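You operate a simulated robot arm through the tools that you are given. There is no shell and no other tool. Be economical: measure what you need, move in short steps, check, and stop when the job is done.

You are at the controls of a simulated two-armed robot. One attempt, no reset.

JOB
Close the upper sideboard drawer. Close the lower sideboard drawer. Take the small pink box and put it on the blue board. Put the green tray on the top of the sideboard away on the lower level of the tall shelf. Pick up the pink ink bottle with one hand, pass it to the other hand and put it on the top of the green table. Put the small blue box on the top of the green table away on the top of the sideboard. Take the purple box and leave it on the back of the green work bench. Fetch the white sleeve and set it on the refill card. Close the cards drawer. Put two of the spent blocks from the top of the wrap bench on the upper shelf of the wrap bench. Stack the bulb box that says "72" from the middle level of the tall shelf on top of the bulb box marked "57". Pull the top drawer of the duplicator stand open. The order is free. Set down upright: pink ink bottle, purple box.

It is judged by the outcome, as a careful person would: the job done as asked, and still so three seconds after it is handed in. It fails if anything else is knocked over, pushed out of place, dropped, spilled or broken.

ROBOT AND FRAMES
Two 7-joint arms with two-finger parallel grippers on one trunk, on a base that drives. Base frame: it is fixed to the floor where the robot stands at the start and does not move with it; the origin is under the middle of the robot, x ahead of it, y to its left, z up; the surface under the hand at the start is at about z = 0.66. Readings come in m, degrees, newtons and seconds.
The left shoulder is at the start at [0.07, 0.188, 1.291], the right one opposite. With the tool pointing down near the work surface each hand reaches from about 0.1 to 0.68 m from the robot's upright axis, wherever it stands, measured 20 degrees to its own side. Places, roughly: back of the green work bench (78x22 cm) [-5.66, -3.08, 0.9]; blue board (32x21x1 cm) [-2.7, 2.1, 0.7]; bulb box [-11.75, 0.75, 1]; cards drawer [-9.6, 1.3, 0.8]; green tray (33x20x6 cm) [0.7, -0.4, 0.7]; lower level of the tall shelf [-11.7, 0.7, 0.5]; lower sideboard drawer [0.6, -0.1, 0.2]; pink ink bottle [1, -0.25, 0.75]; purple box (15x9x9 cm) [-6.9, -3.3, 0.9]; refill card [-9.5, 1.25, 1]; small blue box (6x7x3 cm) [-1.9, 0.5, 0.7]; small pink box (5x8x3 cm) [0.8, -0.2, 0.7]; spent block [-9.5, 1.5, 1]; top drawer of the duplicator stand [-4.9, 2.9, 0.3]; top of the green table [-2.1, 0.5, 0.7]; top of the sideboard [0.8, -0.3, 0.7]; upper shelf of the wrap bench [-9.4, 1.6, 0.4]; upper sideboard drawer [0.7, -0.1, 0.4]; white sleeve (11x3x12 cm) [-9.8, 1.4, 0.9]. Payload 3.91 kg a hand.
The TCP of each hand is the grasp point between the finger pads, 0.03 m short of the fingertips. In the tool frame z runs along the fingers and y along their closing line. Largest opening 0.11 m; finger width 0.02, thickness 0.01; the body of the gripper, 0.048 by 0.112 m, starts 0.055 m behind the TCP.
Orientation is that of the tool frame in the base frame, as a unit quaternion [w, x, y, z]. With the fingers straight down and closing along the base's y, the tool's x points along the base's -x, its y along +y and its z along -z.

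CONTROLS
- The arms move only by the tool step_arm. It takes "left_series", "right_series" or both (then of equal length, played together; a hand with none holds still); each is a list of rows, each a list of 7 numbers: the turn, a rotation vector about the base's x, y, z in degrees, then the shift along the base's x, y, z in m, then the finger opening in m, from 0 to 0.11. In form: [[rx, ry, rz, dx, dy, dz, gripper], ...]. A call has 1 to 8 rows; each row is the pose to reach, as a shift and turn from the pose commanded when the call began. Rows are played at 5 a second. More than 0.05 m and 8.6 degrees between two rows, or a gripper value outside its range, and nothing of the call is played. A pose out of reach is approached as far as the arm can. The call stops where the force on the tool passes 40 N (or 10 N more than at its start, if that is more) or the arm is blocked; 0.2 s more then pass. Each finger travels about 0.072 m/s and halts on what it meets, pressing with about 38 N; the grip force reading is that of the motor and also rises with nothing between the fingers. The clock runs only during rows and for 0.2 s after the last one: add rows that repeat a pose to give the fingers time. The reply holds the time, the measured pose of the TCP, the force on the tool along the base axes, the opening and the grip force, in the units named above and with some noise, with the torque about the TCP (base axes, N m) and any sound that the robot's microphone picked up.
- Cameras (640 x 400 px; columns grow to the right, rows downward): "scene" is now at [0.1111, -0.0289, 1.4867]; the picture's right is [-0.41, -0.91, -0.00], its down [-0.79, 0.35, -0.51] and it looks along [0.46, -0.21, -0.86] (base axes); focal length 258 px, centre (320, 200). "left" rides on the left gripper at [0.072, -0.017, -0.103] in its tool frame; the picture's right is [0.23, 0.97, 0.00], its down [-0.76, 0.18, -0.62] and it looks along [-0.61, 0.14, 0.78] (tool axes); focal length 222 px, centre (320, 200). "right" rides on the right gripper at [0.072, 0.017, -0.103] in its tool frame; the picture's right is [-0.23, 0.97, 0.00], its down [-0.76, -0.18, -0.62] and it looks along [-0.61, -0.14, 0.78] (tool axes); focal length 222 px, centre (320, 200). There is no depth. A picture from a camera that has moved, and an enlarged one, comes with that camera's place and axes in the base frame and with its lens.
- camera(camera): a new picture of that camera. It takes no simulated time.
- move_column(by): slides the trunk up (or, below 0, down) by that many m; the arms and the scene camera ride with it, the base frame stays. It gives what a move gives, with no picture.
- base_move(legs): drives the robot by 1 to 6 legs, each [ahead, turn to the left] in m and degrees, along the robot's own axes; the way and the turn of a leg run together, so that a leg with both is an arc; at most 1.5 m and 180 degrees a leg. The arms and the cameras ride along, it lands a little off, and it stops where it bumps. It gives what a move gives.
- pan_tilt(pan, tilt): turns the head with the scene camera to pan (to the left, within 86 degrees either way) and tilt (down, from -29 to 69), counted from straight ahead of the robot. It gives what a move gives.
- inspect(camera, box): a new picture of the part [left, top, right, bottom] of that camera's present view, enlarged. It takes no simulated time.
- sign_off(): hands the job in; it is judged then, once.

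Work in short steps. Places have to be worked out from the pictures, the camera data and where the tool is seen: move nearer, look again, correct. Check each grasp and each placing, and mend what went wrong. You have 556 turns and 352 pictures in all, those below and enlarged ones among them. Open the grippers and draw the arms clear of the work before you hand the job in, unless the task says otherwise; then end with one line.

The tools are called as a command line: name --argument value ..., lists and objects as JSON in quotes. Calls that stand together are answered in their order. step_arm: Moves the arms, as the interface text tells. Its arguments: {"type":"object","properties":{"left_series":{"type":"array","items":{"type":"array","items":{"type":"number"}}},"right_series":{"type":"array","items":{"type":"array","items":{"type":"number"}}}},"required":[]} The other tools are called the same way: move_column (by) slides the trunk up or down; base_move (legs) drives the base; pan_tilt (pan, tilt) turns the head that bears the scene camera; camera (camera) takes a picture; inspect (camera, box) takes an enlarged picture of a part of a camera's view; sign_off () hands the job in.

At the start:

```text
clock: 0.0
left_tcp_pos: [0.5192, 0.0987, 0.8714]
left_orientation: [-0.001, -0.003, 1.0, 0.0]
left_contact_force: [-0.4, -54.8, -33.2]
left_ft_torque: [7.19, -2.82, 4.6]
left_opening: 0.1099
left_gripper_force: 0.0
right_tcp_pos: [0.4384, -0.3024, 0.9458]
right_orientation: [0.0, 0.0, 1.0, 0.001]
right_contact_force: [-0.2, 0.2, 0.3]
right_ft_torque: [-0.01, -0.03, -0.03]
right_opening: 0.1101
right_gripper_force: 0.0
trunk travel left (down, up): [-0.801, 0.139]
robot x, y, heading: [0.0005, -0.0007, 0.2]
head pan, tilt: [-24.2, 59.4]
```

scene: 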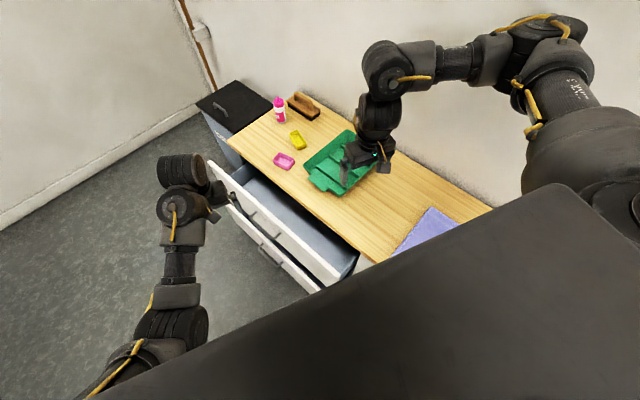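
right: 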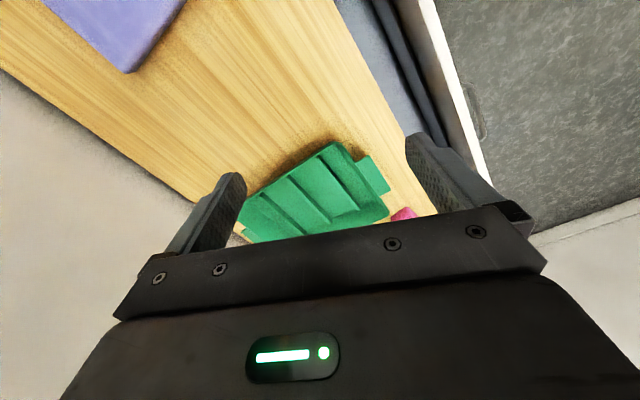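
left: 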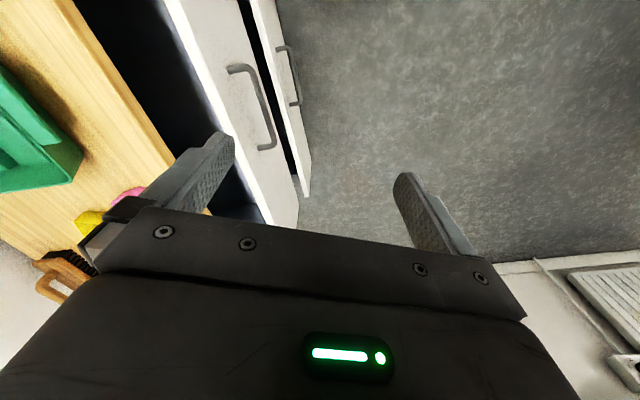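

I'll look at the sideboard region first with the head camera to plan around the drawers.

pan_tilt --pan 0 --tilt 50

camera --camera "scene"

```text
clock: 0.9
left_tcp_pos: [0.5191, 0.097, 0.869]
left_orientation: [0.0, -0.004, 1.0, 0.0]
left_contact_force: [2.7, -31.9, -18.4]
left_ft_torque: [4.26, -1.34, 2.7]
left_opening: 0.1102
left_gripper_force: 0.0
right_tcp_pos: [0.4388, -0.3035, 0.9453]
right_orientation: [0.0, 0.0, 1.0, -0.001]
right_contact_force: [0.1, -0.5, 0.8]
right_ft_torque: [-0.02, -0.01, -0.01]
right_opening: 0.1097
right_gripper_force: 0.2
trunk travel left (down, up): [-0.801, 0.139]
robot x, y, heading: [-0.0017, 0.0006, 0.1]
head pan, tilt: [0.0, 50.0]
```

```text
348 pictures are left
camera scene: at [0.1266, -0.0014, 1.4985], right [0.0, -1.0, 0.0], down [-0.77, 0.0, -0.64], along [0.64, 0.0, -0.77], focal length 258 px, centre (320, 200)
```

scene: 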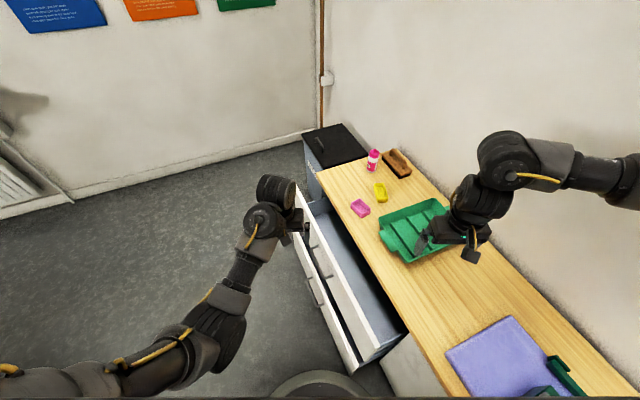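

The sideboard front runs about 22.6° off the base x axis, with both drawers open towards the robot. I'll drive to a spot in front of the drawers, facing the sideboard.

base_move --legs '[[0, 41], [0.63, 0], [0, -108]]'

camera --camera "scene"

```text
clock: 1.9
left_tcp_pos: [0.5081, 0.1429, 0.8695]
left_orientation: [0.001, -0.048, 0.999, -0.002]
left_contact_force: [-0.3, -9.5, -5.1]
left_ft_torque: [1.2, -0.37, 0.78]
left_opening: 0.11
left_gripper_force: 0.2
right_tcp_pos: [0.4641, -0.2619, 0.9459]
right_orientation: [0.0, -0.044, 0.999, -0.001]
right_contact_force: [0.9, 0.2, -0.1]
right_ft_torque: [-0.03, -0.02, -0.01]
right_opening: 0.1099
right_gripper_force: 0.1
trunk travel left (down, up): [-0.801, 0.139]
robot x, y, heading: [-0.0002, 0.0011, 5.0]
head pan, tilt: [0.0, 50.0]
stopped in leg 1: the force on the tool passed its limit at 48 N (the readings are from after the stop); the commanded pose is now the measured one
```

```text
347 pictures are left
camera scene: at [0.1266, 0.0111, 1.4985], right [0.08, -1.0, 0.0], down [-0.76, -0.07, -0.64], along [0.64, 0.05, -0.77], focal length 258 px, centre (320, 200)
```

scene: 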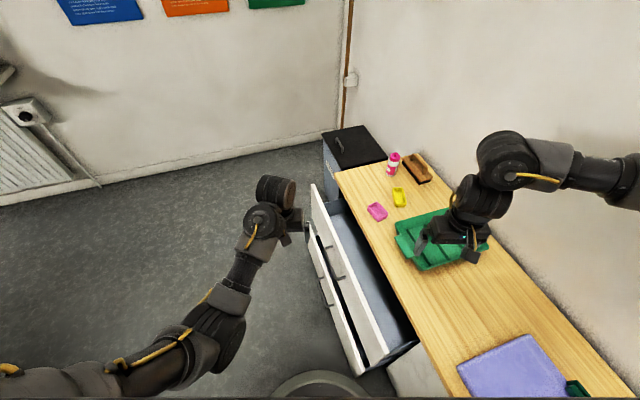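

The left-hand force is decaying and nothing is near it, so it looks like start-up settling. I'll wait a moment by holding the pose.

step_arm --left_series '[[0, 0, 0, 0, 0, 0.02, 0.0], [0, 0, 0, 0, 0, 0.04, 0.0], [0, 0, 0, 0, 0, 0.04, 0.0], [0, 0, 0, 0, 0, 0.04, 0.0], [0, 0, 0, 0, 0, 0.04, 0.0]]'

camera --camera "left"

```text
clock: 3.1
left_tcp_pos: [0.5154, 0.1291, 0.8781]
left_orientation: [0.002, -0.048, 0.999, -0.001]
left_contact_force: [0.7, -0.2, -0.4]
left_ft_torque: [-0.01, -0.03, -0.03]
left_opening: 0.0
left_gripper_force: 37.5
left hand out of reach, approached as far as the arm can: row 1, 2, 3, 4, 5
right_tcp_pos: [0.4631, -0.2622, 0.9465]
right_orientation: [-0.001, -0.044, 0.999, 0.001]
right_contact_force: [-1.0, 0.1, -0.1]
right_ft_torque: [0.0, 0.01, 0.02]
right_opening: 0.11
right_gripper_force: 0.0
trunk travel left (down, up): [-0.801, 0.139]
robot x, y, heading: [-0.0007, 0.0033, 5.0]
head pan, tilt: [0.0, 50.0]
```

```text
346 pictures are left
camera left: at [0.4421, 0.1057, 0.981], right [-0.32, 0.95, 0.0], down [0.74, 0.25, 0.62], along [0.59, 0.2, -0.78], focal length 222 px, centre (320, 200)
```

left: 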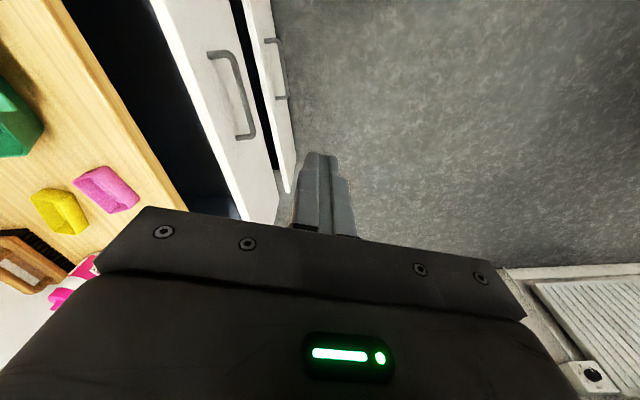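

Forces are now zero. I'll carry on with the drive.

base_move --legs '[[0, 36], [0.63, 0], [0, -108]]'

camera --camera "scene"

```text
clock: 12.8
left_tcp_pos: [0.7618, -0.0414, 0.8782]
left_orientation: [0.0, 0.548, 0.836, -0.001]
left_contact_force: [-0.1, -0.9, 0.0]
left_ft_torque: [0.0, 0.0, 0.0]
left_opening: 0.0002
left_gripper_force: 37.8
right_tcp_pos: [0.3723, -0.116, 0.9469]
right_orientation: [0.0, 0.552, 0.834, 0.0]
right_contact_force: [-0.1, 0.8, -0.4]
right_ft_torque: [0.01, 0.01, -0.02]
right_opening: 0.11
right_gripper_force: 0.0
trunk travel left (down, up): [-0.801, 0.139]
robot x, y, heading: [0.4853, 0.4074, -67.0]
head pan, tilt: [0.0, 50.0]
```

```text
345 pictures are left
camera scene: at [0.5307, 0.29, 1.4986], right [-0.92, -0.39, 0.0], down [-0.3, 0.71, -0.64], along [0.25, -0.59, -0.77], focal length 258 px, centre (320, 200)
```

scene: 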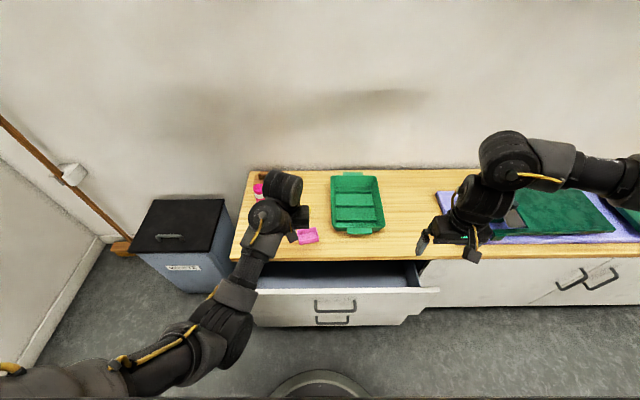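

Well aligned with the sideboard. I'll pull both hands back from the edge and tilt the left tool forward for pushing before lowering the trunk.

step_arm --left_series '[[-6.9, -2.93, 0, -0.026, 0.018, 0, 0], [-13.8, -5.86, 0, -0.052, 0.036, 0, 0], [-20.7, -8.8, 0, -0.078, 0.054, 0, 0], [-27.6, -11.7, 0, -0.103, 0.072, 0, 0], [-34.5, -14.6, 0, -0.129, 0.09, 0, 0], [-41.4, -17.6, 0, -0.155, 0.108, 0, 0]]' --right_series '[[0, 0, 0, -0.008, 0.02, 0, 0.11], [0, 0, 0, -0.016, 0.039, 0, 0.11], [0, 0, 0, -0.023, 0.057, 0, 0.11], [0, 0, 0, -0.031, 0.075, 0, 0.11], [0, 0, 0, -0.039, 0.092, 0, 0.11], [0, 0, 0, -0.039, 0.092, 0, 0.11]]'

camera --camera "scene"

```text
clock: 14.2
left_tcp_pos: [0.6058, 0.0661, 0.8774]
left_orientation: [0.319, 0.508, 0.771, -0.214]
left_contact_force: [-0.7, 0.2, -0.8]
left_ft_torque: [-0.01, 0.01, 0.03]
left_opening: 0.0
left_gripper_force: 38.0
right_tcp_pos: [0.3261, -0.0342, 0.9389]
right_orientation: [0.001, 0.55, 0.835, 0.001]
right_contact_force: [-0.3, 0.3, -0.2]
right_ft_torque: [0.01, -0.03, 0.0]
right_opening: 0.1096
right_gripper_force: 0.0
right hand out of reach, approached as far as the arm can: row 5, 6
trunk travel left (down, up): [-0.801, 0.139]
robot x, y, heading: [0.4838, 0.4058, -67.2]
head pan, tilt: [0.0, 50.0]
```

```text
344 pictures are left
camera scene: at [0.5292, 0.2894, 1.4985], right [-0.92, -0.39, 0.0], down [-0.3, 0.71, -0.64], along [0.25, -0.59, -0.77], focal length 258 px, centre (320, 200)
```

scene: 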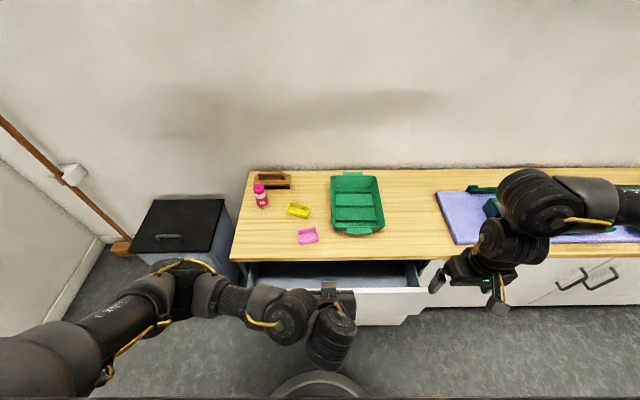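

Lowering the trunk so the left fingers come level with the upper drawer front.

move_column --by -0.4

camera --camera "scene"

camera --camera "left"

```text
clock: 18.1
left_tcp_pos: [0.6065, 0.066, 0.4785]
left_orientation: [0.319, 0.506, 0.773, -0.213]
left_contact_force: [-1.3, 0.3, 0.2]
left_ft_torque: [0.0, 0.0, 0.0]
left_opening: 0.0
left_gripper_force: 37.3
right_tcp_pos: [0.3277, -0.0331, 0.5401]
right_orientation: [0.0, 0.552, 0.834, 0.001]
right_contact_force: [-0.1, 0.4, -0.3]
right_ft_torque: [-0.04, 0.01, 0.04]
right_opening: 0.1102
right_gripper_force: 0.0
trunk travel left (down, up): [-0.401, 0.539]
robot x, y, heading: [0.4811, 0.4049, -67.2]
head pan, tilt: [0.0, 50.0]
```

```text
343 pictures are left
camera scene: at [0.5306, 0.2902, 1.0986], right [-0.92, -0.39, 0.0], down [-0.3, 0.71, -0.64], along [0.25, -0.59, -0.77], focal length 258 px, centre (320, 200)
```

scene: 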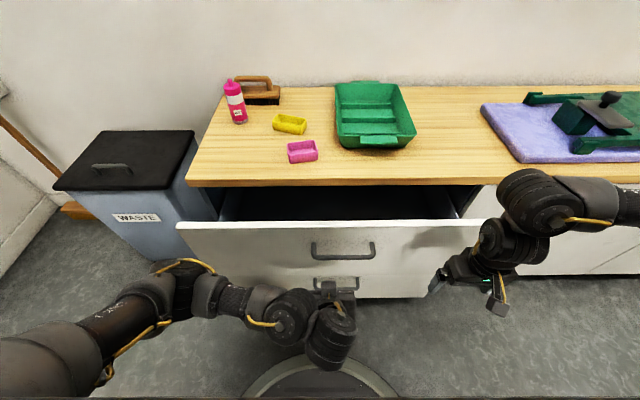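

```text
342 pictures are left
camera left: at [0.5402, 0.1732, 0.5], right [0.83, 0.53, -0.17], down [0.21, -0.01, 0.98], along [0.52, -0.85, -0.12], focal length 222 px, centre (320, 200)
```

left: 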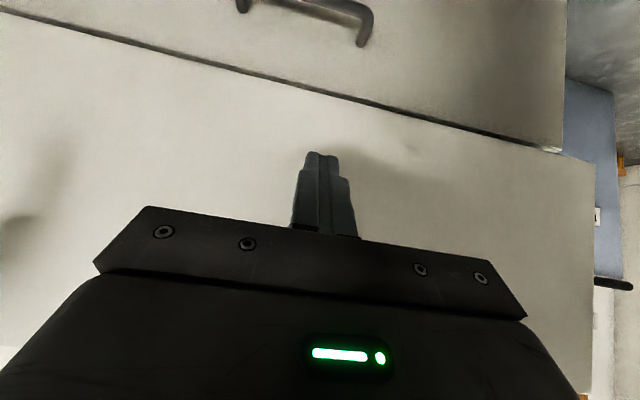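

Fingertips sit at z≈0.46, just in front of the upper panel. I'll push forward along the sideboard normal.

step_arm --left_series '[[0, 0, 0, 0.0117, -0.0276, 0, 0], [0, 0, 0, 0.0234, -0.0552, 0, 0], [0, 0, 0, 0.0313, -0.0737, 0, 0], [0, 0, 0, 0.0391, -0.0921, 0, 0], [0, 0, 0, 0.0469, -0.1105, 0, 0], [0, 0, 0, 0.0508, -0.1197, 0, 0]]'

camera --camera "scene"

```text
clock: 19.4
left_tcp_pos: [0.658, -0.0527, 0.4778]
left_orientation: [0.319, 0.507, 0.772, -0.214]
left_contact_force: [0.2, 0.8, -1.1]
left_ft_torque: [-0.09, -0.03, -0.03]
left_opening: 0.0003
left_gripper_force: 38.2
right_tcp_pos: [0.3279, -0.0331, 0.5405]
right_orientation: [0.0, 0.552, 0.834, 0.001]
right_contact_force: [-0.5, 0.1, 0.5]
right_ft_torque: [-0.02, 0.01, 0.01]
right_opening: 0.1098
right_gripper_force: 0.1
trunk travel left (down, up): [-0.401, 0.539]
robot x, y, heading: [0.4804, 0.404, -67.0]
head pan, tilt: [0.0, 50.0]
```

```text
341 pictures are left
camera scene: at [0.5306, 0.2901, 1.0986], right [-0.92, -0.39, 0.0], down [-0.3, 0.71, -0.64], along [0.25, -0.59, -0.77], focal length 258 px, centre (320, 200)
```

scene: 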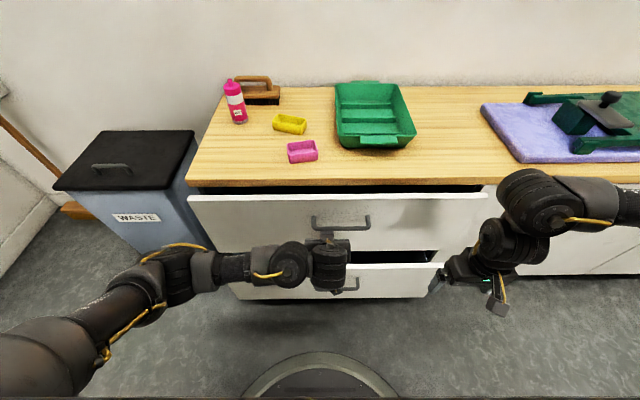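

The upper drawer is nearly shut. I'll push on until it meets resistance.

step_arm --left_series '[[0, 0, 0, 0.0078, -0.0184, 0, 0], [0, 0, 0, 0.0137, -0.0322, 0, 0], [0, 0, 0, 0.0195, -0.046, 0, 0], [0, 0, 0, 0.0254, -0.06, 0, 0], [0, 0, 0, 0.0293, -0.069, 0, 0]]'

camera --camera "scene"

```text
clock: 20.3
left_tcp_pos: [0.6728, -0.0939, 0.4754]
left_orientation: [0.317, 0.511, 0.771, -0.211]
left_contact_force: [-0.1, 1.5, 1.1]
left_ft_torque: [-0.04, -0.05, -0.02]
left_opening: 0.0
left_gripper_force: 37.4
right_tcp_pos: [0.329, -0.0347, 0.5398]
right_orientation: [0.0, 0.55, 0.835, 0.002]
right_contact_force: [0.0, -0.9, -0.5]
right_ft_torque: [0.02, -0.01, -0.05]
right_opening: 0.1099
right_gripper_force: 0.0
trunk travel left (down, up): [-0.401, 0.539]
robot x, y, heading: [0.4834, 0.4068, -67.3]
head pan, tilt: [0.0, 50.0]
stopped in row 4 (left hand): the force on the tool passed its limit at 66 N (the readings are from after the stop); the commanded pose is now the measured one
```

```text
340 pictures are left
camera scene: at [0.5305, 0.2902, 1.0987], right [-0.92, -0.39, 0.0], down [-0.3, 0.71, -0.64], along [0.25, -0.59, -0.77], focal length 258 px, centre (320, 200)
```

scene: 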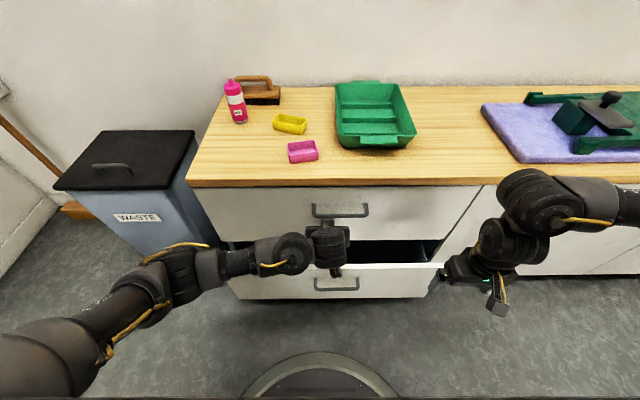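

Upper drawer closed. I'll back off, lower the trunk and push the lower drawer below its handle.

step_arm --left_series '[[0, 0, 0, -0.0195, 0.046, 0, 0], [0, 0, 0, -0.039, 0.092, 0, 0], [0, 0, 0, -0.0586, 0.138, 0, 0]]'

move_column --by -0.25

camera --camera "scene"

```text
clock: 21.1
left_tcp_pos: [0.6134, 0.0458, 0.4741]
left_orientation: [0.316, 0.511, 0.771, -0.211]
left_contact_force: [-0.2, 0.3, -0.2]
left_ft_torque: [-0.01, 0.04, 0.03]
left_opening: 0.0001
left_gripper_force: 37.2
right_tcp_pos: [0.3283, -0.0325, 0.5402]
right_orientation: [0.0, 0.551, 0.835, 0.001]
right_contact_force: [0.1, -0.4, -0.2]
right_ft_torque: [0.0, 0.01, -0.03]
right_opening: 0.1104
right_gripper_force: 0.1
trunk travel left (down, up): [-0.401, 0.539]
robot x, y, heading: [0.483, 0.4093, -66.9]
head pan, tilt: [0.0, 50.0]
```

```text
clock: 23.2
left_tcp_pos: [0.6127, 0.0428, 0.2472]
left_orientation: [0.316, 0.512, 0.77, -0.213]
left_contact_force: [6.1, 3.9, 13.1]
left_ft_torque: [1.5, 0.86, -0.88]
left_opening: 0.0001
left_gripper_force: 38.0
right_tcp_pos: [0.3286, -0.0332, 0.3094]
right_orientation: [0.0, 0.55, 0.835, 0.001]
right_contact_force: [0.3, 0.5, 0.8]
right_ft_torque: [0.03, -0.02, 0.02]
right_opening: 0.1099
right_gripper_force: 0.0
trunk travel left (down, up): [-0.17, 0.77]
robot x, y, heading: [0.4825, 0.41, -67.3]
head pan, tilt: [0.0, 50.0]
stopped: the force on the tool passed its limit at 76 N (the readings are from after the stop); the commanded pose is now the measured one
```

```text
339 pictures are left
camera scene: at [0.5306, 0.2909, 0.8672], right [-0.92, -0.39, 0.0], down [-0.3, 0.71, -0.64], along [0.25, -0.59, -0.77], focal length 258 px, centre (320, 200)
```

scene: 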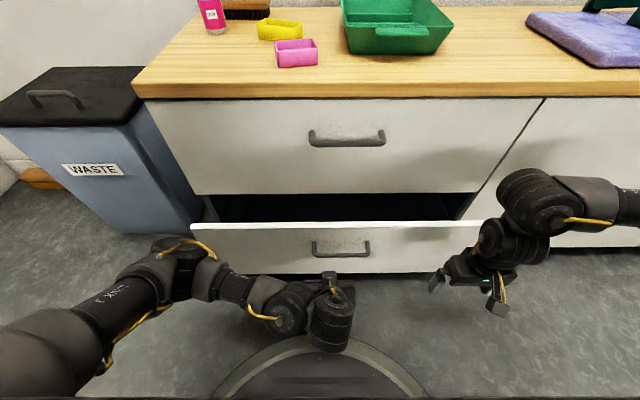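

The left wrist touched the robot's own base. I'll raise the hand a little, move sideways of the handle, then push.

step_arm --left_series '[[0, 0, 0, 0, 0, 0.03, 0], [0, 0, 0, 0.0322, 0.0137, 0.03, 0], [0, 0, 0, 0.0645, 0.0274, 0.03, 0], [0, 0, 0, 0.076, 0.0, 0.03, 0], [0, 0, 0, 0.084, -0.0186, 0.03, 0], [0, 0, 0, 0.0918, -0.037, 0.03, 0], [0, 0, 0, 0.1, -0.0555, 0.03, 0], [0, 0, 0, 0.1075, -0.074, 0.03, 0]]'

camera --camera "scene"

```text
clock: 25.0
left_tcp_pos: [0.7213, -0.0302, 0.275]
left_orientation: [0.317, 0.512, 0.77, -0.212]
left_contact_force: [-0.4, 1.2, -0.8]
left_ft_torque: [0.03, 0.02, 0.0]
left_opening: 0.0
left_gripper_force: 38.2
right_tcp_pos: [0.3286, -0.0333, 0.3078]
right_orientation: [-0.001, 0.55, 0.835, 0.001]
right_contact_force: [0.1, 0.2, 0.9]
right_ft_torque: [0.0, 0.02, 0.0]
right_opening: 0.11
right_gripper_force: 0.0
trunk travel left (down, up): [-0.17, 0.77]
robot x, y, heading: [0.4786, 0.4036, -67.3]
head pan, tilt: [0.0, 50.0]
```

```text
338 pictures are left
camera scene: at [0.5306, 0.2904, 0.8672], right [-0.92, -0.39, 0.0], down [-0.3, 0.71, -0.64], along [0.25, -0.59, -0.77], focal length 258 px, centre (320, 200)
```

scene: 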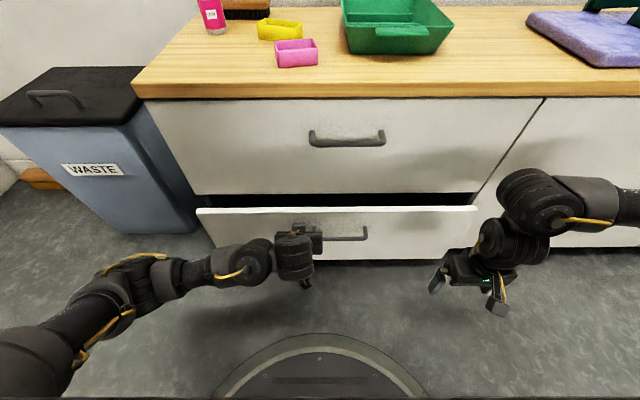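

Moving in well. I'll keep pushing until it stops.

step_arm --left_series '[[0, 0, 0, 0.0078, -0.0184, 0, 0], [0, 0, 0, 0.0156, -0.0368, 0, 0], [0, 0, 0, 0.0215, -0.0506, 0, 0], [0, 0, 0, 0.0254, -0.06, 0, 0], [0, 0, 0, 0.0293, -0.069, 0, 0], [0, 0, 0, 0.0332, -0.078, 0, 0], [0, 0, 0, 0.0371, -0.0875, 0, 0]]'

camera --camera "scene"

```text
clock: 25.7
left_tcp_pos: [0.7369, -0.0658, 0.2752]
left_orientation: [0.315, 0.513, 0.77, -0.21]
left_contact_force: [-0.4, 2.5, -0.2]
left_ft_torque: [0.09, 0.08, 0.0]
left_opening: 0.0001
left_gripper_force: 37.9
right_tcp_pos: [0.3281, -0.0333, 0.3087]
right_orientation: [-0.001, 0.55, 0.835, 0.001]
right_contact_force: [0.6, -0.8, 0.9]
right_ft_torque: [-0.03, 0.01, 0.03]
right_opening: 0.1104
right_gripper_force: 0.0
trunk travel left (down, up): [-0.17, 0.77]
robot x, y, heading: [0.4824, 0.409, -67.1]
head pan, tilt: [0.0, 50.0]
stopped in row 3 (left hand): the force on the tool passed its limit at 59 N (the readings are from after the stop); the commanded pose is now the measured one
```

```text
337 pictures are left
camera scene: at [0.5307, 0.2904, 0.8672], right [-0.92, -0.39, 0.0], down [-0.3, 0.71, -0.64], along [0.25, -0.59, -0.77], focal length 258 px, centre (320, 200)
```

scene: 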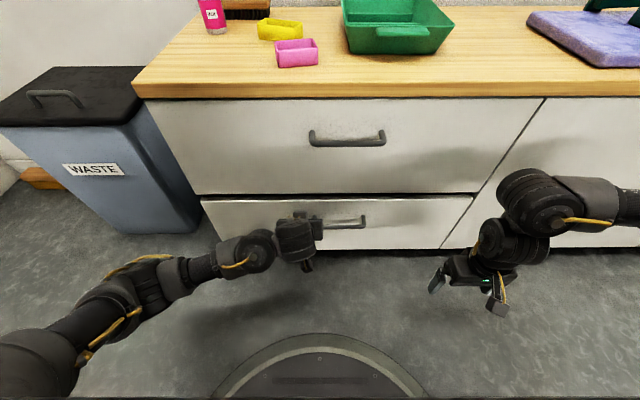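

Both tip depths match (f≈0.536), so the lower drawer appears closed; I'll check the seam with a zoom.

inspect --camera "scene" --box '[180, 160, 500, 280]'

step_arm --left_series '[[0, 0, 0, -0.0195, 0.046, 0, 0], [0, 0, 0, -0.039, 0.092, 0, 0], [0, 0, 0, -0.0586, 0.138, 0.02, 0], [0, 0, 0, -0.0625, 0.147, 0.05, 0]]'

```text
2.00 times, centred on (340, 220) of scene
camera zoom: at [0.5307, 0.2904, 0.8672], right [-0.92, -0.39, 0.0], down [-0.3, 0.71, -0.64], along [0.25, -0.59, -0.77], focal length 515 px, centre (280, 160)
```

zoom: 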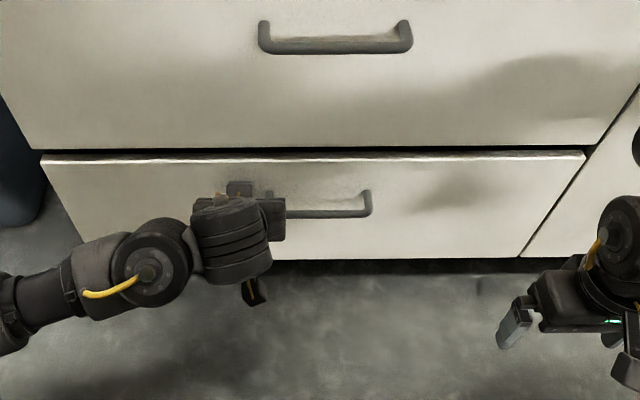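

```text
refused: row 3 steps farther than a row can; nothing moved
```

A thin strip of the lower drawer's top edge still shows, so I'll push once more to be sure.

step_arm --left_series '[[0, 0, 0, 0.002, -0.0046, 0, 0], [0, 0, 0, 0.004, -0.0092, 0, 0], [0, 0, 0, 0.006, -0.014, 0, 0], [0, 0, 0, 0.008, -0.0184, 0, 0], [0, 0, 0, 0.01, -0.023, 0, 0]]'

inspect --camera "scene" --box '[180, 160, 500, 280]'

```text
clock: 26.1
left_tcp_pos: [0.7342, -0.0656, 0.2736]
left_orientation: [0.313, 0.515, 0.77, -0.21]
left_contact_force: [-2.0, 2.8, 0.6]
left_ft_torque: [0.02, 0.09, 0.01]
left_opening: 0.0002
left_gripper_force: 37.4
right_tcp_pos: [0.329, -0.0332, 0.309]
right_orientation: [-0.001, 0.549, 0.836, 0.003]
right_contact_force: [-0.9, -0.9, 0.9]
right_ft_torque: [0.01, 0.0, 0.0]
right_opening: 0.1097
right_gripper_force: 0.0
trunk travel left (down, up): [-0.17, 0.77]
robot x, y, heading: [0.4841, 0.4084, -67.1]
head pan, tilt: [0.0, 50.0]
stopped in row 2 (left hand): the force on the tool passed its limit at 49 N (the readings are from after the stop); the commanded pose is now the measured one
```

```text
2.00 times, centred on (340, 220) of scene
camera zoom: at [0.5306, 0.2911, 0.8672], right [-0.92, -0.39, 0.0], down [-0.3, 0.7, -0.64], along [0.25, -0.59, -0.77], focal length 515 px, centre (280, 160)
```

zoom: 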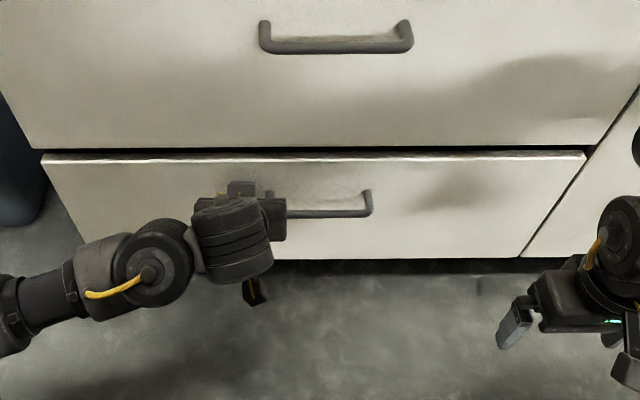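

Solid contact and no more motion: the lower drawer is closed. Retract, raise the trunk and move in closer to the sideboard.

step_arm --left_series '[[0, 0, 0, -0.018, 0.043, 0, 0], [0, 0, 0, -0.036, 0.086, 0, 0], [0, 0, 0, -0.054, 0.127, 0, 0], [0, 0, 0, -0.058, 0.137, 0.03, 0]]'

move_column --by 0.63

camera --camera "scene"

```text
clock: 27.1
left_tcp_pos: [0.677, 0.0708, 0.3034]
left_orientation: [0.315, 0.514, 0.77, -0.208]
left_contact_force: [-0.7, -1.2, 0.2]
left_ft_torque: [0.04, 0.01, 0.0]
left_opening: 0.0002
left_gripper_force: 38.0
right_tcp_pos: [0.3298, -0.0322, 0.3082]
right_orientation: [0.0, 0.549, 0.836, 0.001]
right_contact_force: [0.0, 0.5, 0.0]
right_ft_torque: [0.01, -0.04, 0.0]
right_opening: 0.1101
right_gripper_force: 0.0
trunk travel left (down, up): [-0.17, 0.77]
robot x, y, heading: [0.48, 0.4042, -66.8]
head pan, tilt: [0.0, 50.0]
```

```text
refused: 0.63 is not a number from -0.4 to 0.4
```

```text
334 pictures are left
camera scene: at [0.5307, 0.291, 0.8672], right [-0.92, -0.39, 0.0], down [-0.3, 0.7, -0.64], along [0.25, -0.59, -0.77], focal length 258 px, centre (320, 200)
```

scene: 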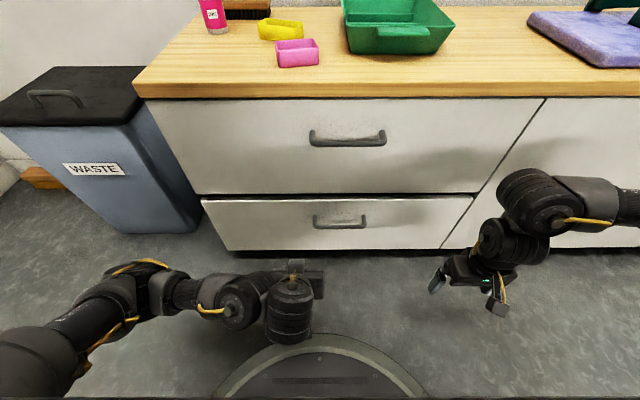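

Raising the trunk in two moves, then driving in 0.18 m.

move_column --by 0.4

move_column --by 0.23

base_move --legs '[[0.18, 0]]'

pan_tilt --pan 10 --tilt 50

camera --camera "scene"

```text
clock: 30.9
left_tcp_pos: [0.6775, 0.0712, 0.7024]
left_orientation: [0.314, 0.514, 0.77, -0.209]
left_contact_force: [0.0, 0.5, 0.0]
left_ft_torque: [-0.03, 0.01, -0.01]
left_opening: 0.0
left_gripper_force: 38.3
right_tcp_pos: [0.3289, -0.0332, 0.7073]
right_orientation: [-0.001, 0.55, 0.835, 0.002]
right_contact_force: [0.9, 0.3, -0.3]
right_ft_torque: [0.02, -0.02, 0.01]
right_opening: 0.1098
right_gripper_force: 0.0
trunk travel left (down, up): [-0.57, 0.37]
robot x, y, heading: [0.4808, 0.4136, -66.8]
head pan, tilt: [0.0, 50.0]
```

```text
clock: 33.4
left_tcp_pos: [0.6781, 0.0704, 0.9336]
left_orientation: [0.314, 0.514, 0.771, -0.208]
left_contact_force: [-0.3, 1.1, 1.3]
left_ft_torque: [0.03, 0.02, 0.01]
left_opening: 0.0003
left_gripper_force: 37.3
right_tcp_pos: [0.3284, -0.0342, 0.9378]
right_orientation: [-0.001, 0.549, 0.836, 0.001]
right_contact_force: [0.3, -0.5, 0.3]
right_ft_torque: [-0.02, -0.02, 0.02]
right_opening: 0.1098
right_gripper_force: 0.0
trunk travel left (down, up): [-0.8, 0.14]
robot x, y, heading: [0.4773, 0.4071, -67.0]
head pan, tilt: [0.0, 50.0]
```

```text
clock: 34.9
left_tcp_pos: [0.7482, -0.0947, 0.933]
left_orientation: [0.315, 0.513, 0.771, -0.209]
left_contact_force: [0.4, -0.5, -0.6]
left_ft_torque: [0.01, 0.03, -0.06]
left_opening: 0.0
left_gripper_force: 37.7
right_tcp_pos: [0.4, -0.1996, 0.9392]
right_orientation: [0.0, 0.549, 0.836, 0.001]
right_contact_force: [0.5, 0.8, -0.5]
right_ft_torque: [0.02, 0.01, -0.02]
right_opening: 0.11
right_gripper_force: 0.1
trunk travel left (down, up): [-0.8, 0.14]
robot x, y, heading: [0.5536, 0.2413, -66.9]
head pan, tilt: [0.0, 50.0]
```

```text
clock: 35.6
left_tcp_pos: [0.7494, -0.0948, 0.9328]
left_orientation: [0.314, 0.513, 0.772, -0.206]
left_contact_force: [-0.1, -0.4, 0.1]
left_ft_torque: [-0.02, 0.03, 0.02]
left_opening: 0.0
left_gripper_force: 37.4
right_tcp_pos: [0.3995, -0.1998, 0.9395]
right_orientation: [-0.001, 0.549, 0.836, 0.003]
right_contact_force: [-0.9, -0.2, 0.3]
right_ft_torque: [0.0, 0.02, -0.01]
right_opening: 0.11
right_gripper_force: 0.2
trunk travel left (down, up): [-0.8, 0.14]
robot x, y, heading: [0.5497, 0.2406, -66.9]
head pan, tilt: [10.0, 50.0]
```

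```text
333 pictures are left
camera scene: at [0.6138, 0.1302, 1.4971], right [-0.84, -0.55, 0.0], down [-0.42, 0.64, -0.64], along [0.35, -0.54, -0.77], focal length 258 px, centre (320, 200)
```

scene: 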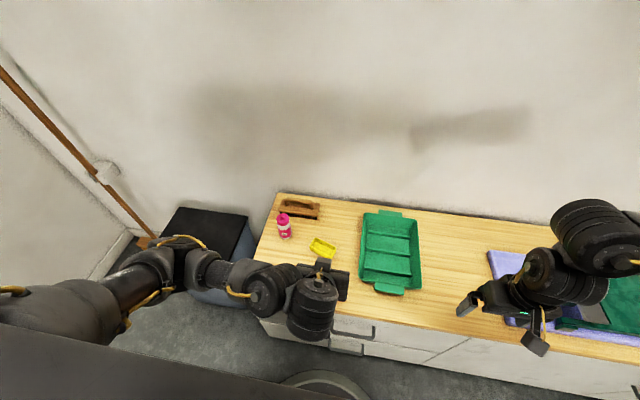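

Bottle base judged at about (1.00, -0.235), 13 cm tall. I'll bring the left hand in front of it, more tilted and open, to look with the wrist camera.

step_arm --left_series '[[-3.7, -1.57, 0, 0.0396, -0.0033, -0.02, 0.05], [-7.4, -3.14, 0, 0.0792, -0.0066, -0.04, 0.08], [-11, -4.7, 0, 0.1188, -0.01, -0.06, 0.08], [-14.7, -6.27, 0, 0.158, -0.0133, -0.08, 0.08], [-18.4, -7.84, 0, 0.198, -0.0166, -0.1, 0.08]]'

camera --camera "left"

camera --camera "scene"

```text
clock: 36.8
left_tcp_pos: [0.9139, -0.1164, 0.8521]
left_orientation: [0.448, 0.467, 0.707, -0.285]
left_contact_force: [-0.5, 0.9, 0.7]
left_ft_torque: [0.01, -0.02, -0.05]
left_opening: 0.0799
left_gripper_force: 0.2
left hand out of reach, approached as far as the arm can: row 5
right_tcp_pos: [0.4007, -0.1986, 0.9392]
right_orientation: [-0.001, 0.55, 0.835, 0.002]
right_contact_force: [0.2, -0.1, 0.6]
right_ft_torque: [-0.02, 0.03, -0.01]
right_opening: 0.1102
right_gripper_force: 0.0
trunk travel left (down, up): [-0.8, 0.14]
robot x, y, heading: [0.5563, 0.2438, -66.6]
head pan, tilt: [10.0, 50.0]
```

```text
332 pictures are left
camera left: at [0.8469, -0.0096, 0.8321], right [0.86, 0.48, -0.19], down [0.06, 0.27, 0.96], along [0.51, -0.83, 0.21], focal length 222 px, centre (320, 200)
```

left: 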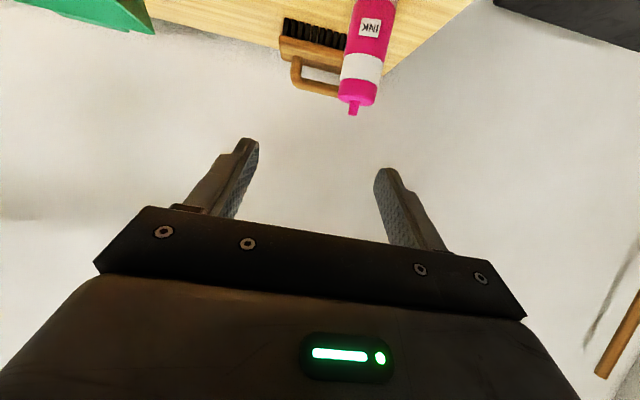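

```text
331 pictures are left
camera scene: at [0.6147, 0.1324, 1.4973], right [-0.84, -0.55, 0.0], down [-0.42, 0.64, -0.64], along [0.35, -0.54, -0.77], focal length 258 px, centre (320, 200)
```

scene: 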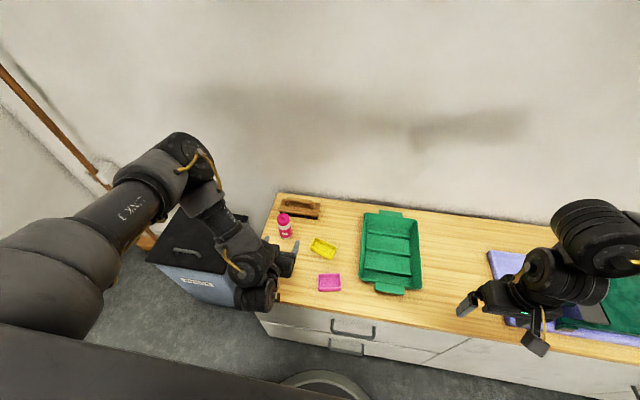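

I judge the bottle axis at about (1.00, -0.232) with the nozzle tip at z≈0.78. I'll lower the trunk a bit so the tilted approach is reachable.

move_column --by -0.1

camera --camera "left"

camera --camera "scene"

```text
clock: 38.1
left_tcp_pos: [0.9124, -0.1167, 0.7529]
left_orientation: [0.447, 0.469, 0.707, -0.285]
left_contact_force: [-1.0, 0.0, -1.0]
left_ft_torque: [-0.01, -0.02, -0.01]
left_opening: 0.0802
left_gripper_force: 0.0
right_tcp_pos: [0.3991, -0.1995, 0.8376]
right_orientation: [0.0, 0.549, 0.836, 0.001]
right_contact_force: [-0.8, 0.1, 0.6]
right_ft_torque: [0.02, -0.02, 0.01]
right_opening: 0.11
right_gripper_force: 0.1
trunk travel left (down, up): [-0.7, 0.24]
robot x, y, heading: [0.5529, 0.2399, -67.0]
head pan, tilt: [10.0, 50.0]
```

```text
330 pictures are left
camera left: at [0.8459, -0.0098, 0.7322], right [0.86, 0.48, -0.19], down [0.06, 0.27, 0.96], along [0.51, -0.83, 0.21], focal length 222 px, centre (320, 200)
```

left: 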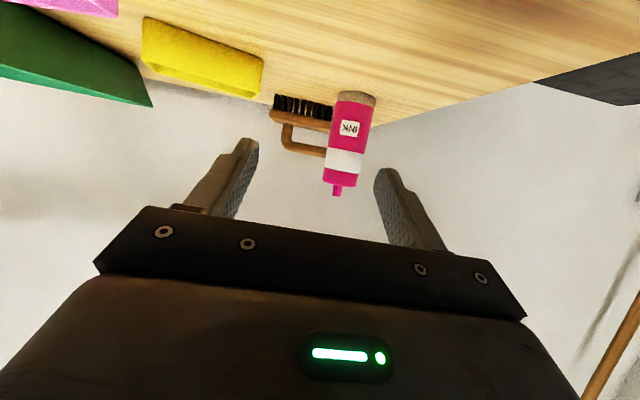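

```text
329 pictures are left
camera scene: at [0.6134, 0.1313, 1.3973], right [-0.84, -0.55, 0.0], down [-0.42, 0.64, -0.64], along [0.35, -0.54, -0.77], focal length 258 px, centre (320, 200)
```

scene: 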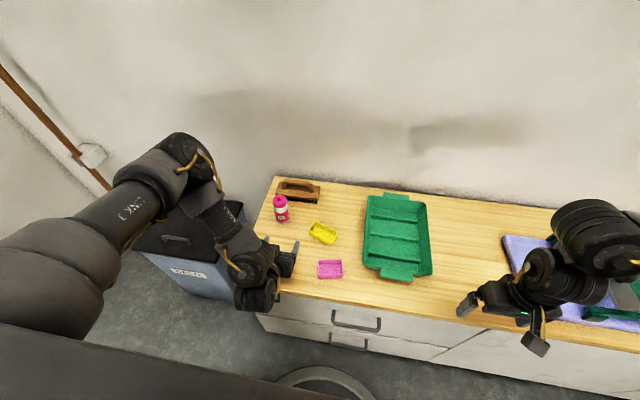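

Bottle axis refined to (1.007, -0.237). I'll slide left to align, descend, and advance around the lower body, then close.

step_arm --left_series '[[0, 0, 0, 0.037, 0.016, 0, 0.08], [0, 0, 0, 0.037, 0.016, -0.043, 0.08], [0, 0, 0, 0.0566, -0.03, -0.043, 0.08], [0, 0, 0, 0.0762, -0.076, -0.043, 0.08], [0, 0, 0, 0.0948, -0.1197, -0.043, 0.08], [0, 0, 0, 0.0948, -0.1197, -0.043, 0.08]]'

camera --camera "left"

camera --camera "scene"

```text
clock: 39.5
left_tcp_pos: [0.9494, -0.2282, 0.724]
left_orientation: [0.437, 0.458, 0.73, -0.259]
left_contact_force: [-0.9, 0.8, 0.1]
left_ft_torque: [-0.01, -0.01, -0.01]
left_opening: 0.0799
left_gripper_force: 0.1
left hand out of reach, approached as far as the arm can: row 1, 2, 3, 4, 5
right_tcp_pos: [0.4003, -0.1985, 0.8389]
right_orientation: [0.0, 0.549, 0.836, 0.002]
right_contact_force: [-0.2, 0.0, -0.2]
right_ft_torque: [-0.01, 0.02, 0.0]
right_opening: 0.1099
right_gripper_force: 0.0
trunk travel left (down, up): [-0.7, 0.24]
robot x, y, heading: [0.5482, 0.2403, -66.7]
head pan, tilt: [10.0, 50.0]
```

```text
328 pictures are left
camera left: at [0.8768, -0.1244, 0.7119], right [0.83, 0.54, -0.18], down [0.06, 0.23, 0.97], along [0.56, -0.81, 0.15], focal length 222 px, centre (320, 200)
```

left: 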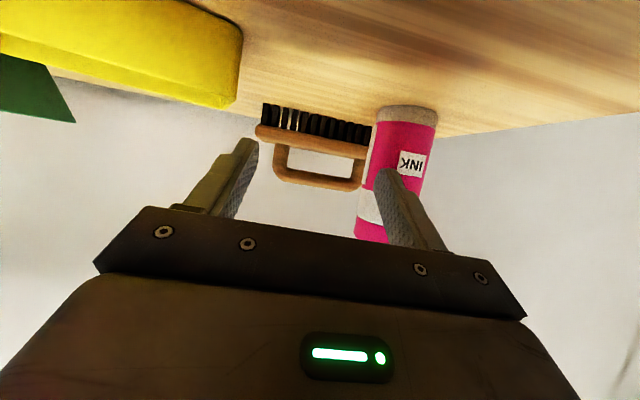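

```text
327 pictures are left
camera scene: at [0.6142, 0.1319, 1.3973], right [-0.84, -0.55, 0.0], down [-0.42, 0.64, -0.64], along [0.35, -0.54, -0.77], focal length 258 px, centre (320, 200)
```

scene: 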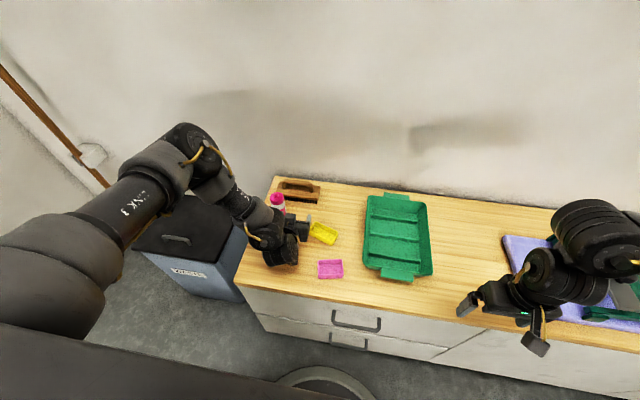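

The left arm runs out of reach sideways here. I'll withdraw, raise, and shift the robot about 0.15 m to its left along the sideboard.

step_arm --left_series '[[0, 0, 0, -0.0176, 0.0414, 0.0, 0.08], [0, 0, 0, -0.035, 0.083, 0.01, 0.08], [0, 0, 0, -0.053, 0.124, 0.03, 0.08], [0, 0, 0, -0.07, 0.165, 0.05, 0.08], [0, 0, 0, -0.088, 0.207, 0.07, 0.08]]'

move_column --by 0.1

base_move --legs '[[0, 90], [0.15, 0], [0, -90]]'

camera --camera "scene"

```text
clock: 39.9
left_tcp_pos: [0.9663, -0.1975, 0.6849]
left_orientation: [0.403, 0.474, 0.74, -0.257]
left_contact_force: [-3.9, 11.4, 13.6]
left_ft_torque: [-0.22, 0.52, -0.56]
left_opening: 0.0797
left_gripper_force: 0.0
left hand out of reach, approached as far as the arm can: row 1
right_tcp_pos: [0.4021, -0.1967, 0.8402]
right_orientation: [-0.001, 0.548, 0.836, 0.0]
right_contact_force: [0.5, 0.0, -0.1]
right_ft_torque: [-0.01, 0.01, 0.0]
right_opening: 0.11
right_gripper_force: 0.1
trunk travel left (down, up): [-0.7, 0.24]
robot x, y, heading: [0.5495, 0.2418, -66.9]
head pan, tilt: [10.0, 50.0]
stopped in row 2 (left hand): the force on the tool passed its limit at 69 N (the readings are from after the stop); the commanded pose is now the measured one
```

```text
clock: 41.3
left_tcp_pos: [0.9644, -0.2, 0.7844]
left_orientation: [0.404, 0.476, 0.739, -0.253]
left_contact_force: [-0.5, 0.0, 0.3]
left_ft_torque: [0.0, 0.01, -0.02]
left_opening: 0.0797
left_gripper_force: 0.1
right_tcp_pos: [0.4, -0.1995, 0.9385]
right_orientation: [-0.001, 0.549, 0.836, 0.002]
right_contact_force: [0.3, 0.4, 0.0]
right_ft_torque: [-0.02, 0.02, 0.01]
right_opening: 0.1101
right_gripper_force: 0.1
trunk travel left (down, up): [-0.8, 0.14]
robot x, y, heading: [0.5535, 0.2468, -66.9]
head pan, tilt: [10.0, 50.0]
```

```text
clock: 50.3
left_tcp_pos: [1.089, -0.1567, 0.7832]
left_orientation: [0.401, 0.488, 0.73, -0.261]
left_contact_force: [0.6, -0.1, -0.1]
left_ft_torque: [-0.01, -0.02, -0.01]
left_opening: 0.0799
left_gripper_force: 0.0
right_tcp_pos: [0.5244, -0.1377, 0.9388]
right_orientation: [0.0, 0.564, 0.826, 0.002]
right_contact_force: [0.1, -0.4, -0.7]
right_ft_torque: [0.01, -0.01, 0.02]
right_opening: 0.1098
right_gripper_force: 0.1
trunk travel left (down, up): [-0.8, 0.14]
robot x, y, heading: [0.6911, 0.2993, -68.8]
head pan, tilt: [10.0, 50.0]
```

```text
326 pictures are left
camera scene: at [0.7492, 0.1858, 1.4972], right [-0.86, -0.52, 0.0], down [-0.4, 0.66, -0.64], along [0.33, -0.55, -0.77], focal length 258 px, centre (320, 200)
```

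scene: 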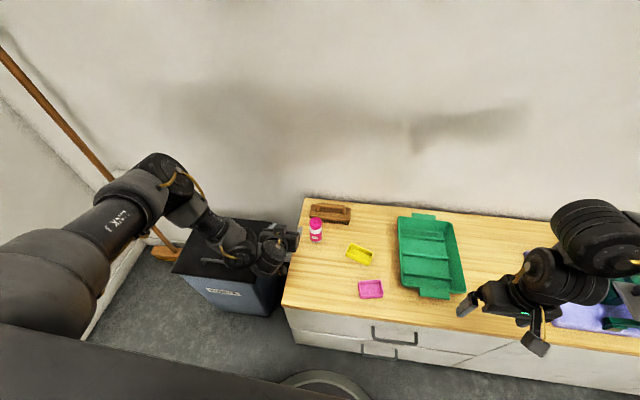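

Nothing was disturbed; the bottle is still at about (1.01,-0.237). I'll bring the left hand back and in line with the bottle.

step_arm --left_series '[[0, 0, 0, -0.0145, 0.0373, 0, 0.08], [0, 0, 0, -0.029, 0.0746, 0, 0.08], [0, 0, 0, -0.0434, 0.1119, 0, 0.08], [0, 0, 0, -0.076, 0.0992, 0, 0.08], [0, 0, 0, -0.109, 0.0866, 0, 0.08], [0, 0, 0, -0.1413, 0.0739, 0, 0.08]]'

camera --camera "left"

```text
clock: 51.7
left_tcp_pos: [0.949, -0.0813, 0.7852]
left_orientation: [0.401, 0.488, 0.731, -0.26]
left_contact_force: [0.7, -1.0, 1.6]
left_ft_torque: [-0.02, 0.0, 0.01]
left_opening: 0.08
left_gripper_force: 0.0
right_tcp_pos: [0.5235, -0.1373, 0.9392]
right_orientation: [0.0, 0.562, 0.827, 0.002]
right_contact_force: [-0.4, 0.2, 0.1]
right_ft_torque: [0.01, -0.01, 0.0]
right_opening: 0.1099
right_gripper_force: 0.3
trunk travel left (down, up): [-0.8, 0.14]
robot x, y, heading: [0.692, 0.3002, -68.8]
head pan, tilt: [10.0, 50.0]
```

```text
325 pictures are left
camera left: at [0.8821, 0.0285, 0.7794], right [0.85, 0.49, -0.18], down [0.11, 0.17, 0.98], along [0.51, -0.85, 0.09], focal length 222 px, centre (320, 200)
```

left: 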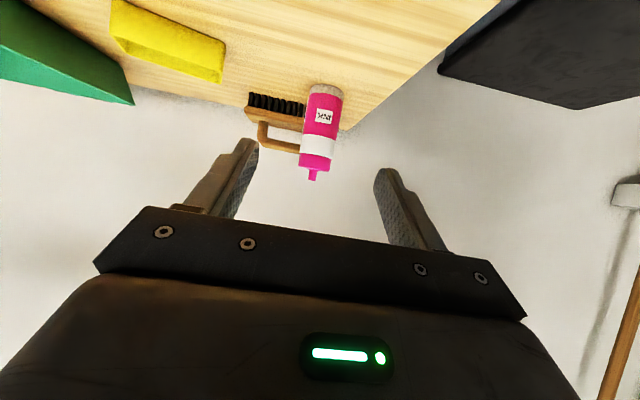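

Bottle is straight ahead of the tool (≈0.165 m). Descend and advance.

step_arm --left_series '[[0, 0, 0, 0, 0, -0.04, 0.08], [0, 0, 0, 0.0079, -0.0184, -0.077, 0.08], [0, 0, 0, 0.0236, -0.0551, -0.077, 0.08], [0, 0, 0, 0.0394, -0.0919, -0.077, 0.08], [0, 0, 0, 0.0532, -0.124, -0.077, 0.08], [0, 0, 0, 0.0532, -0.124, -0.077, 0.08]]'

camera --camera "left"

```text
clock: 53.1
left_tcp_pos: [1.0002, -0.2089, 0.7079]
left_orientation: [0.401, 0.487, 0.731, -0.262]
left_contact_force: [0.5, -0.1, -0.3]
left_ft_torque: [0.01, -0.04, -0.02]
left_opening: 0.0797
left_gripper_force: 0.1
right_tcp_pos: [0.5246, -0.1374, 0.94]
right_orientation: [0.0, 0.563, 0.826, 0.002]
right_contact_force: [0.2, -0.1, 0.3]
right_ft_torque: [-0.02, -0.04, 0.01]
right_opening: 0.1101
right_gripper_force: 0.0
trunk travel left (down, up): [-0.8, 0.14]
robot x, y, heading: [0.6895, 0.3007, -68.8]
head pan, tilt: [10.0, 50.0]
```

```text
324 pictures are left
camera left: at [0.9342, -0.1005, 0.7029], right [0.85, 0.49, -0.18], down [0.11, 0.17, 0.98], along [0.51, -0.85, 0.09], focal length 222 px, centre (320, 200)
```

left: 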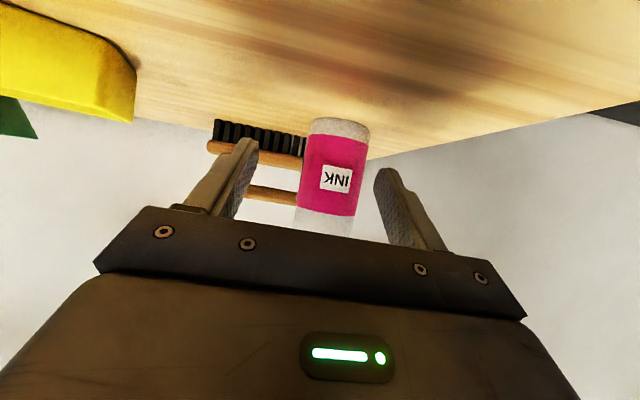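

Bottle is between the fingers. Advance 1.5 cm and close.

step_arm --left_series '[[0, 0, 0, 0.006, -0.014, 0, 0.08], [0, 0, 0, 0.006, -0.014, 0, 0.05], [0, 0, 0, 0.006, -0.014, 0, 0.03], [0, 0, 0, 0.006, -0.014, 0, 0.02], [0, 0, 0, 0.006, -0.014, 0, 0.02]]'

camera --camera "left"

```text
clock: 54.3
left_tcp_pos: [1.0059, -0.2224, 0.7067]
left_orientation: [0.4, 0.487, 0.731, -0.26]
left_contact_force: [0.3, -0.3, 0.7]
left_ft_torque: [0.04, 0.01, 0.0]
left_opening: 0.0448
left_gripper_force: 37.9
right_tcp_pos: [0.5252, -0.1378, 0.9391]
right_orientation: [-0.002, 0.563, 0.827, 0.002]
right_contact_force: [-0.7, -0.5, 0.0]
right_ft_torque: [-0.03, -0.03, -0.01]
right_opening: 0.11
right_gripper_force: 0.0
trunk travel left (down, up): [-0.8, 0.14]
robot x, y, heading: [0.6931, 0.2998, -69.0]
head pan, tilt: [10.0, 50.0]
```

```text
323 pictures are left
camera left: at [0.9401, -0.1138, 0.7023], right [0.85, 0.49, -0.18], down [0.11, 0.17, 0.98], along [0.51, -0.85, 0.09], focal length 222 px, centre (320, 200)
```

left: 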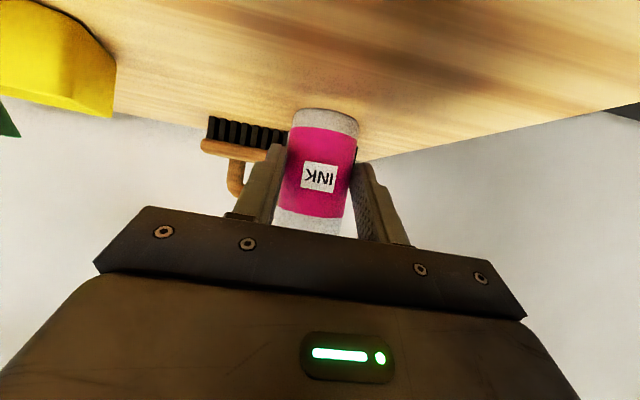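

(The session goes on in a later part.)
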